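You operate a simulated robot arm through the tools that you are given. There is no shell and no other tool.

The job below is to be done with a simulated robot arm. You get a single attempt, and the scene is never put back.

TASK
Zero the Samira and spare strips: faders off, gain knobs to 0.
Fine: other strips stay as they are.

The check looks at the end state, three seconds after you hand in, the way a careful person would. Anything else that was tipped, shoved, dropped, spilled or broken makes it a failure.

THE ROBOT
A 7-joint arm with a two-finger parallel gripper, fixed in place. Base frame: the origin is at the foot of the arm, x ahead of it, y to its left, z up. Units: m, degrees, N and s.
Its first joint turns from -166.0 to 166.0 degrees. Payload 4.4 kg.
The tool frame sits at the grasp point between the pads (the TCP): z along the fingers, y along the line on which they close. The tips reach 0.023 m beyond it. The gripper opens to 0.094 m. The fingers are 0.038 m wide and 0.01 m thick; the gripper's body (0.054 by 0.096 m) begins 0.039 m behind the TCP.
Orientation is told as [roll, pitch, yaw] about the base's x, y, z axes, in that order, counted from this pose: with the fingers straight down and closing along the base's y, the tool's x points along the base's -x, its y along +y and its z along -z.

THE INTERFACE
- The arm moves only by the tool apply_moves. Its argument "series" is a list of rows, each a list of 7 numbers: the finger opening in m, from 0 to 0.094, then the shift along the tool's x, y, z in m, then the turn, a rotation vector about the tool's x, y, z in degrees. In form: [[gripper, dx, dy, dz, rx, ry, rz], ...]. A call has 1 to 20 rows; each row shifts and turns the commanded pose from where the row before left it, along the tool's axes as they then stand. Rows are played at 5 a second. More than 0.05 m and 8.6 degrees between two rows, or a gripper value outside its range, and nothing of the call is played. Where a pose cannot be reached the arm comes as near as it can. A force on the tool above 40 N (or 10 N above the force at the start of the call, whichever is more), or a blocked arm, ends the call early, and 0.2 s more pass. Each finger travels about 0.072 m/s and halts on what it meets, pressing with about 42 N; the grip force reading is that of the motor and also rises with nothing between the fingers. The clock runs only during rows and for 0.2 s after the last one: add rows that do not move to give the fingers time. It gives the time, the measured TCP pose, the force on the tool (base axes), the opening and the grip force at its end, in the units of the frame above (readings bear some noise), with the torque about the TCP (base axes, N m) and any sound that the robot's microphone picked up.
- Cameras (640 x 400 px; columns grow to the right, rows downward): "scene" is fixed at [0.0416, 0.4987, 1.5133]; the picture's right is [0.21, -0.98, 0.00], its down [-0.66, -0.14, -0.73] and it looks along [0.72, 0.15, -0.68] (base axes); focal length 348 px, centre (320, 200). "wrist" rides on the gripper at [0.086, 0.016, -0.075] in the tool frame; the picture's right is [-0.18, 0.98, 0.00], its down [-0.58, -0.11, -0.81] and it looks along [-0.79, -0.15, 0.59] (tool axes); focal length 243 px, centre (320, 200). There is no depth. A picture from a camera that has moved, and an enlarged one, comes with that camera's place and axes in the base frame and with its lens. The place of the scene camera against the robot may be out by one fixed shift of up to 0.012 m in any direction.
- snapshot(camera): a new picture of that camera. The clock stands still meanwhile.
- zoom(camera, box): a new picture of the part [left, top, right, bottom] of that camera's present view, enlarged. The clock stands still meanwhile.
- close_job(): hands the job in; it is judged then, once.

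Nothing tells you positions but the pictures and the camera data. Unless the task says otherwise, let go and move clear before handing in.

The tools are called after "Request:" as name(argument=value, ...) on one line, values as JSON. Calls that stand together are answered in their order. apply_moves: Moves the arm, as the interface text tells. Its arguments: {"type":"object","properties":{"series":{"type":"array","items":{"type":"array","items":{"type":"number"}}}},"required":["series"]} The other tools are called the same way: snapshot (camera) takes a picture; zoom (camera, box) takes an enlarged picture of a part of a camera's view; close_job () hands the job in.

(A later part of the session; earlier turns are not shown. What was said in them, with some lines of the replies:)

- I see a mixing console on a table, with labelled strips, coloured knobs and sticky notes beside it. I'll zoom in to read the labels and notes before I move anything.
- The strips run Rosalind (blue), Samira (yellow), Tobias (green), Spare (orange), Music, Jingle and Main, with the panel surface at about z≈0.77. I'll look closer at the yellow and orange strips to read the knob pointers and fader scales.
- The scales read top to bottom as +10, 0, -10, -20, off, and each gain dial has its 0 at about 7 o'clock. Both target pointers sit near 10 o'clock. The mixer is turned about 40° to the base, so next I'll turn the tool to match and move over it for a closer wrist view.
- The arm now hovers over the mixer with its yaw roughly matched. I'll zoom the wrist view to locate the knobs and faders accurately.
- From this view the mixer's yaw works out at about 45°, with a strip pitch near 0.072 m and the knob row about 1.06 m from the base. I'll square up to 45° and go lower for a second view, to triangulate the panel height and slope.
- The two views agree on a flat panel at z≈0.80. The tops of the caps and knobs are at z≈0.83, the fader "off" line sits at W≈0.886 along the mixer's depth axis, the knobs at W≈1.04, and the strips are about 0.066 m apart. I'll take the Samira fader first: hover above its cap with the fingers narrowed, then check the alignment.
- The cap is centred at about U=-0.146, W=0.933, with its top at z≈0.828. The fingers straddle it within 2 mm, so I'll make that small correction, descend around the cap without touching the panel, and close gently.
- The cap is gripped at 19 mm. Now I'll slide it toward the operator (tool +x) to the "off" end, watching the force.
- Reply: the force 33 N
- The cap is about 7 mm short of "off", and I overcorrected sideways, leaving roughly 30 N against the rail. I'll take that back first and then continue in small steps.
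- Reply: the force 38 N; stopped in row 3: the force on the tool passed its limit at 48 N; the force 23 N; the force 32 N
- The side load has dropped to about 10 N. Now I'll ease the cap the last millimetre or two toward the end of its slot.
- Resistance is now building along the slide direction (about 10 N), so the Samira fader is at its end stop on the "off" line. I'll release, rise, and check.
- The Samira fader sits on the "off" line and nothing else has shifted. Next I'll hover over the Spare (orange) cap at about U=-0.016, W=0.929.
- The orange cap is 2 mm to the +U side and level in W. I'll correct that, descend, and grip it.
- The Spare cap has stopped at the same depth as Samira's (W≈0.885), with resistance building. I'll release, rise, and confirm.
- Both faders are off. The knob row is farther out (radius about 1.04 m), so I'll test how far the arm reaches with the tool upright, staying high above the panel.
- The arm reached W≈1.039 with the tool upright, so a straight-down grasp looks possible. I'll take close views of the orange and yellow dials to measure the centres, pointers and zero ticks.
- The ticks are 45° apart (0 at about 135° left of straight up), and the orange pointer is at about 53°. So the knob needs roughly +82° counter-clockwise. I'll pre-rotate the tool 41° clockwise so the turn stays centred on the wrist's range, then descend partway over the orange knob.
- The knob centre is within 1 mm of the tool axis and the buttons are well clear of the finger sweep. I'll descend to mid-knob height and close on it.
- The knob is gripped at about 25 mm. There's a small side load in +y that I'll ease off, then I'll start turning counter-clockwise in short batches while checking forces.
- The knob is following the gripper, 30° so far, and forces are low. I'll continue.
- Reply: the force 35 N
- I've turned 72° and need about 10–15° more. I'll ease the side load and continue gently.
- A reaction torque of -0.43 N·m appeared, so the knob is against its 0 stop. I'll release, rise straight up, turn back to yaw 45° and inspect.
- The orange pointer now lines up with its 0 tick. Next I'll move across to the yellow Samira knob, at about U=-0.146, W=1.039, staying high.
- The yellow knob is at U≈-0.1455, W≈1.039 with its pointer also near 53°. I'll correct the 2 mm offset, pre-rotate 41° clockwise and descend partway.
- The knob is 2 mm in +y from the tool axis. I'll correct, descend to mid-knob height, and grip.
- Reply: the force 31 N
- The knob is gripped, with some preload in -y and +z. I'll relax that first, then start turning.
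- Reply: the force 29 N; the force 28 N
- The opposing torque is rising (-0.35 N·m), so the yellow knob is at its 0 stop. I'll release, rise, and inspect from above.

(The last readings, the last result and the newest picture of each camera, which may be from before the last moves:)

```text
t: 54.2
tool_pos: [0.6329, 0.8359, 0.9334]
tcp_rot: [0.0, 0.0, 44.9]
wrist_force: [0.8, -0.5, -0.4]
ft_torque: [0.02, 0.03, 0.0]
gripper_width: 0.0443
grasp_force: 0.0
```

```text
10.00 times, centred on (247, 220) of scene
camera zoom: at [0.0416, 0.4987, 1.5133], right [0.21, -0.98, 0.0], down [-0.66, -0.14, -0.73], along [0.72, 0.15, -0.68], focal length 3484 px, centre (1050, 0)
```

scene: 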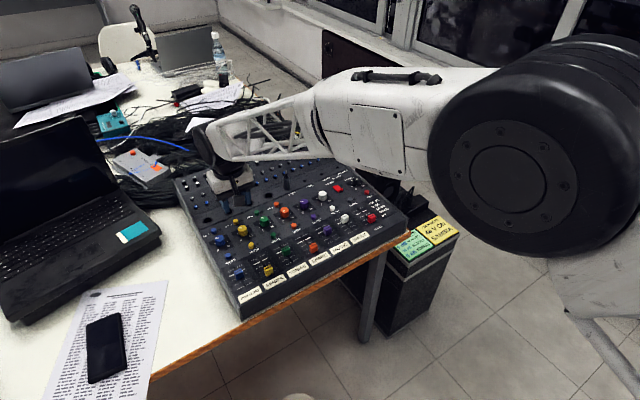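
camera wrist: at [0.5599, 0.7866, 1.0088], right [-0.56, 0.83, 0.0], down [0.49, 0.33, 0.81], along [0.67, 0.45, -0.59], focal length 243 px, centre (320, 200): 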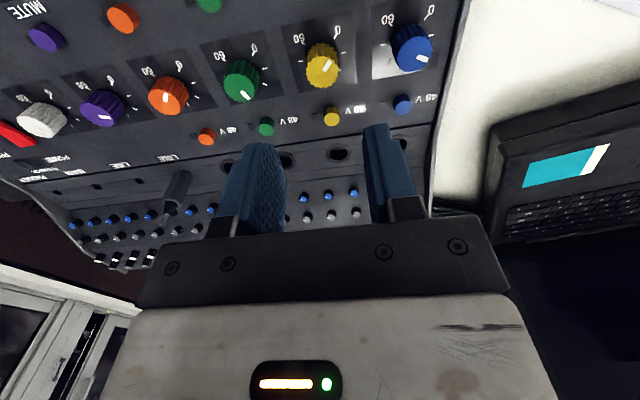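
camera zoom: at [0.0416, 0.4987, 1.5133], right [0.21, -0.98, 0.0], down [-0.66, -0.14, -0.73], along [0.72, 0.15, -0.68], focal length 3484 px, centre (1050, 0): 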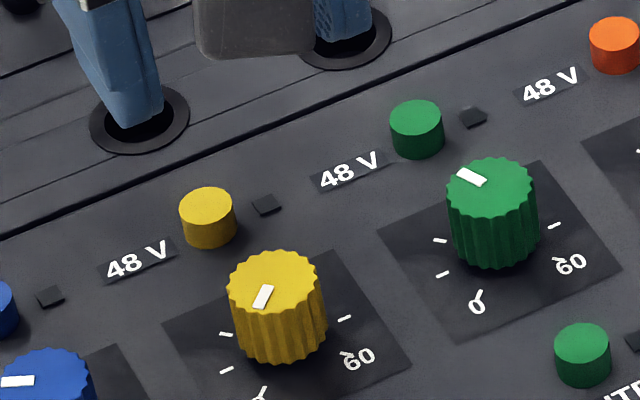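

Both gain pointers now line up with their 0 ticks. I'll lift clear of the mixer and compare the whole panel with how it looked at the start.

Request:
apply_moves(series=[[0.044, 0, 0, -0.04, 0, 0, 0], [0.06, 0.02, 0, -0.04, 0, 0, 0], [0.08, 0.03, -0.01, -0.035, 0, 0, 0], [0.094, 0.035, -0.02, -0.02, 0, 0, 0], [0.094, 0.04, -0.025, 0, 0, 0, 0], [0.094, 0.04, -0.025, 0, 0, 0, 0], [0.094, 0.04, -0.025, 0, 0, 0, 0], [0.094, 0.04, -0.025, 0, 0, 0, 0], [0.094, 0.04, -0.025, 0, 0, 0, 0], [0.094, 0.04, -0.025, 0, 0, 0, 0], [0.094, 0, 0, 0, 0, 0, 0]])

Request:
snapshot(camera="scene")

Request:
snapshot(camera="wrist")

Request:
zoom(camera="scene", box=[170, 120, 420, 320])

```text
t: 56.6
tool_pos: [0.5298, 0.4791, 1.0667]
tcp_rot: [0.1, 0.0, 45.0]
wrist_force: [0.4, -0.9, -0.4]
ft_torque: [-0.02, 0.01, -0.01]
gripper_width: 0.094
grasp_force: 0.1
```

```text
taken
```

scene: 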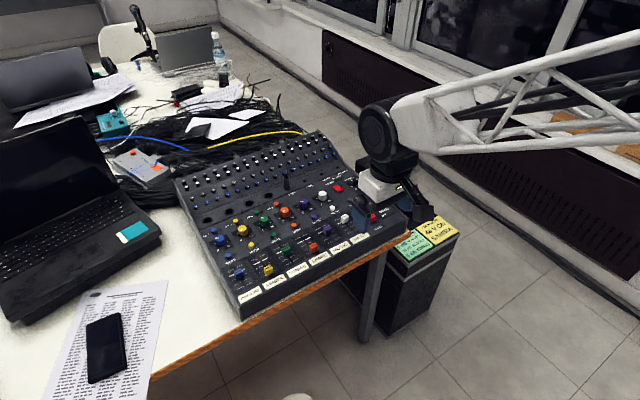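

```text
taken
camera wrist: at [0.4576, 0.43, 1.142], right [-0.56, 0.83, 0.0], down [0.49, 0.33, 0.81], along [0.67, 0.46, -0.59], focal length 243 px, centre (320, 200)
```

wrist: 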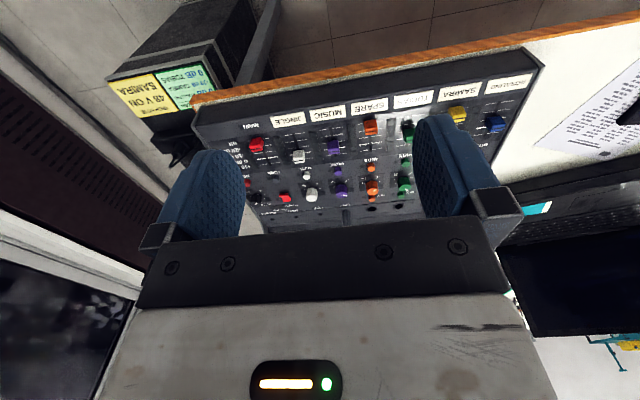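

```text
2.00 times, centred on (295, 220) of scene
camera zoom: at [0.0416, 0.4987, 1.5133], right [0.21, -0.98, 0.0], down [-0.66, -0.14, -0.73], along [0.72, 0.15, -0.68], focal length 697 px, centre (370, 160)
```

zoom: 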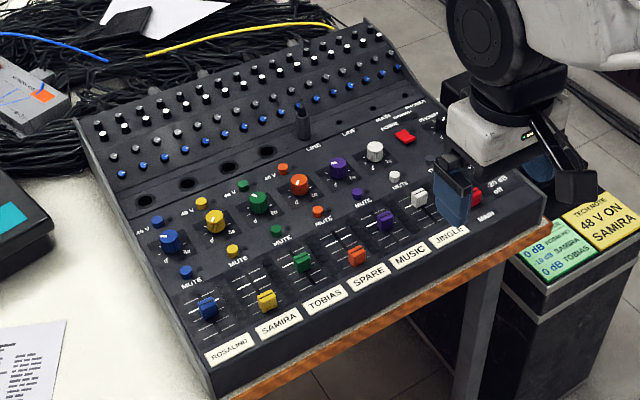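

Request:
zoom(camera="scene", box=[225, 235, 289, 275])

Request:
zoom(camera="scene", box=[280, 220, 344, 260])

Request:
zoom(camera="scene", box=[215, 200, 279, 240])

Request:
zoom(camera="scene", box=[260, 190, 324, 230])

Request:
zoom(camera="scene", box=[220, 230, 380, 330])

```text
10.00 times, centred on (257, 255) of scene
camera zoom: at [0.0416, 0.4987, 1.5133], right [0.21, -0.98, 0.0], down [-0.66, -0.14, -0.73], along [0.72, 0.15, -0.68], focal length 3484 px, centre (950, -350)
```

zoom: 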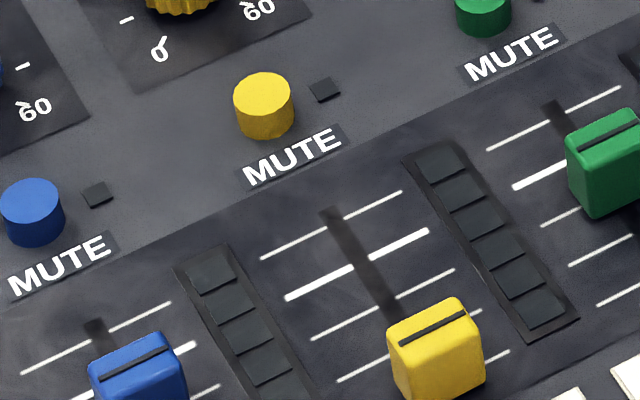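

```text
10.00 times, centred on (312, 240) of scene
camera zoom: at [0.0416, 0.4987, 1.5133], right [0.21, -0.98, 0.0], down [-0.66, -0.14, -0.73], along [0.72, 0.15, -0.68], focal length 3484 px, centre (400, -200)
```

zoom: 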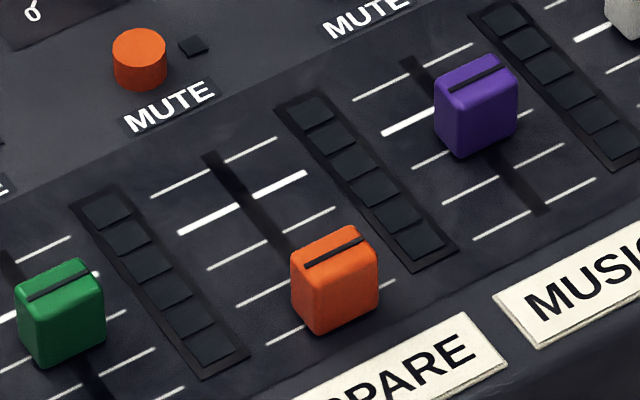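

```text
10.00 times, centred on (247, 220) of scene
camera zoom: at [0.0416, 0.4987, 1.5133], right [0.21, -0.98, 0.0], down [-0.66, -0.14, -0.73], along [0.72, 0.15, -0.68], focal length 3484 px, centre (1050, 0)
```

zoom: 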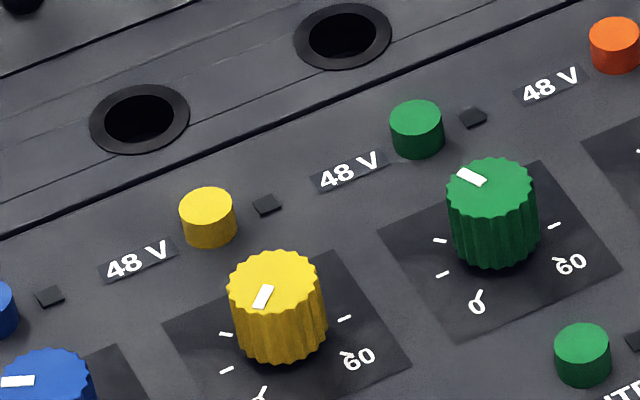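

```text
10.00 times, centred on (292, 210) of scene
camera zoom: at [0.0416, 0.4987, 1.5133], right [0.21, -0.98, 0.0], down [-0.66, -0.14, -0.73], along [0.72, 0.15, -0.68], focal length 3484 px, centre (600, 100)
```

zoom: 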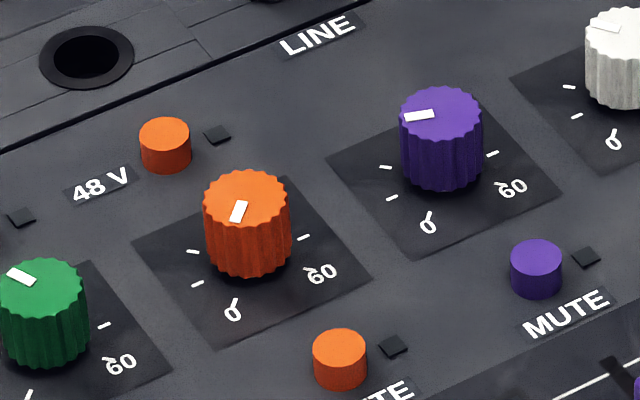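

```text
4.00 times, centred on (300, 280) of scene
camera zoom: at [0.0416, 0.4987, 1.5133], right [0.21, -0.98, 0.0], down [-0.66, -0.14, -0.73], along [0.72, 0.15, -0.68], focal length 1394 px, centre (400, -120)
```

zoom: 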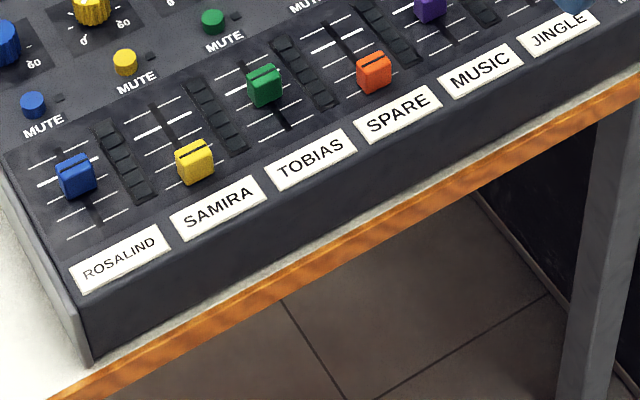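

Samira's and Spare's faders are at "off" and both gain knobs are at 0. The buttons, the other strips and the mixer itself match the starting pictures, and the gripper is open and clear. I'm handing in.

Request:
close_job()

```text
The job is handed in.
```

The Samira and Spare strips are zeroed: both faders are at "off" and both gain knobs are at 0. I turned or slid each one until it met its end stop, and the final pictures show them lined up with their marks.

The other strips, all the buttons (including 48 V and mute), and the mixer's position look the same as at the start. The gripper was open and clear of the desk when I handed in.
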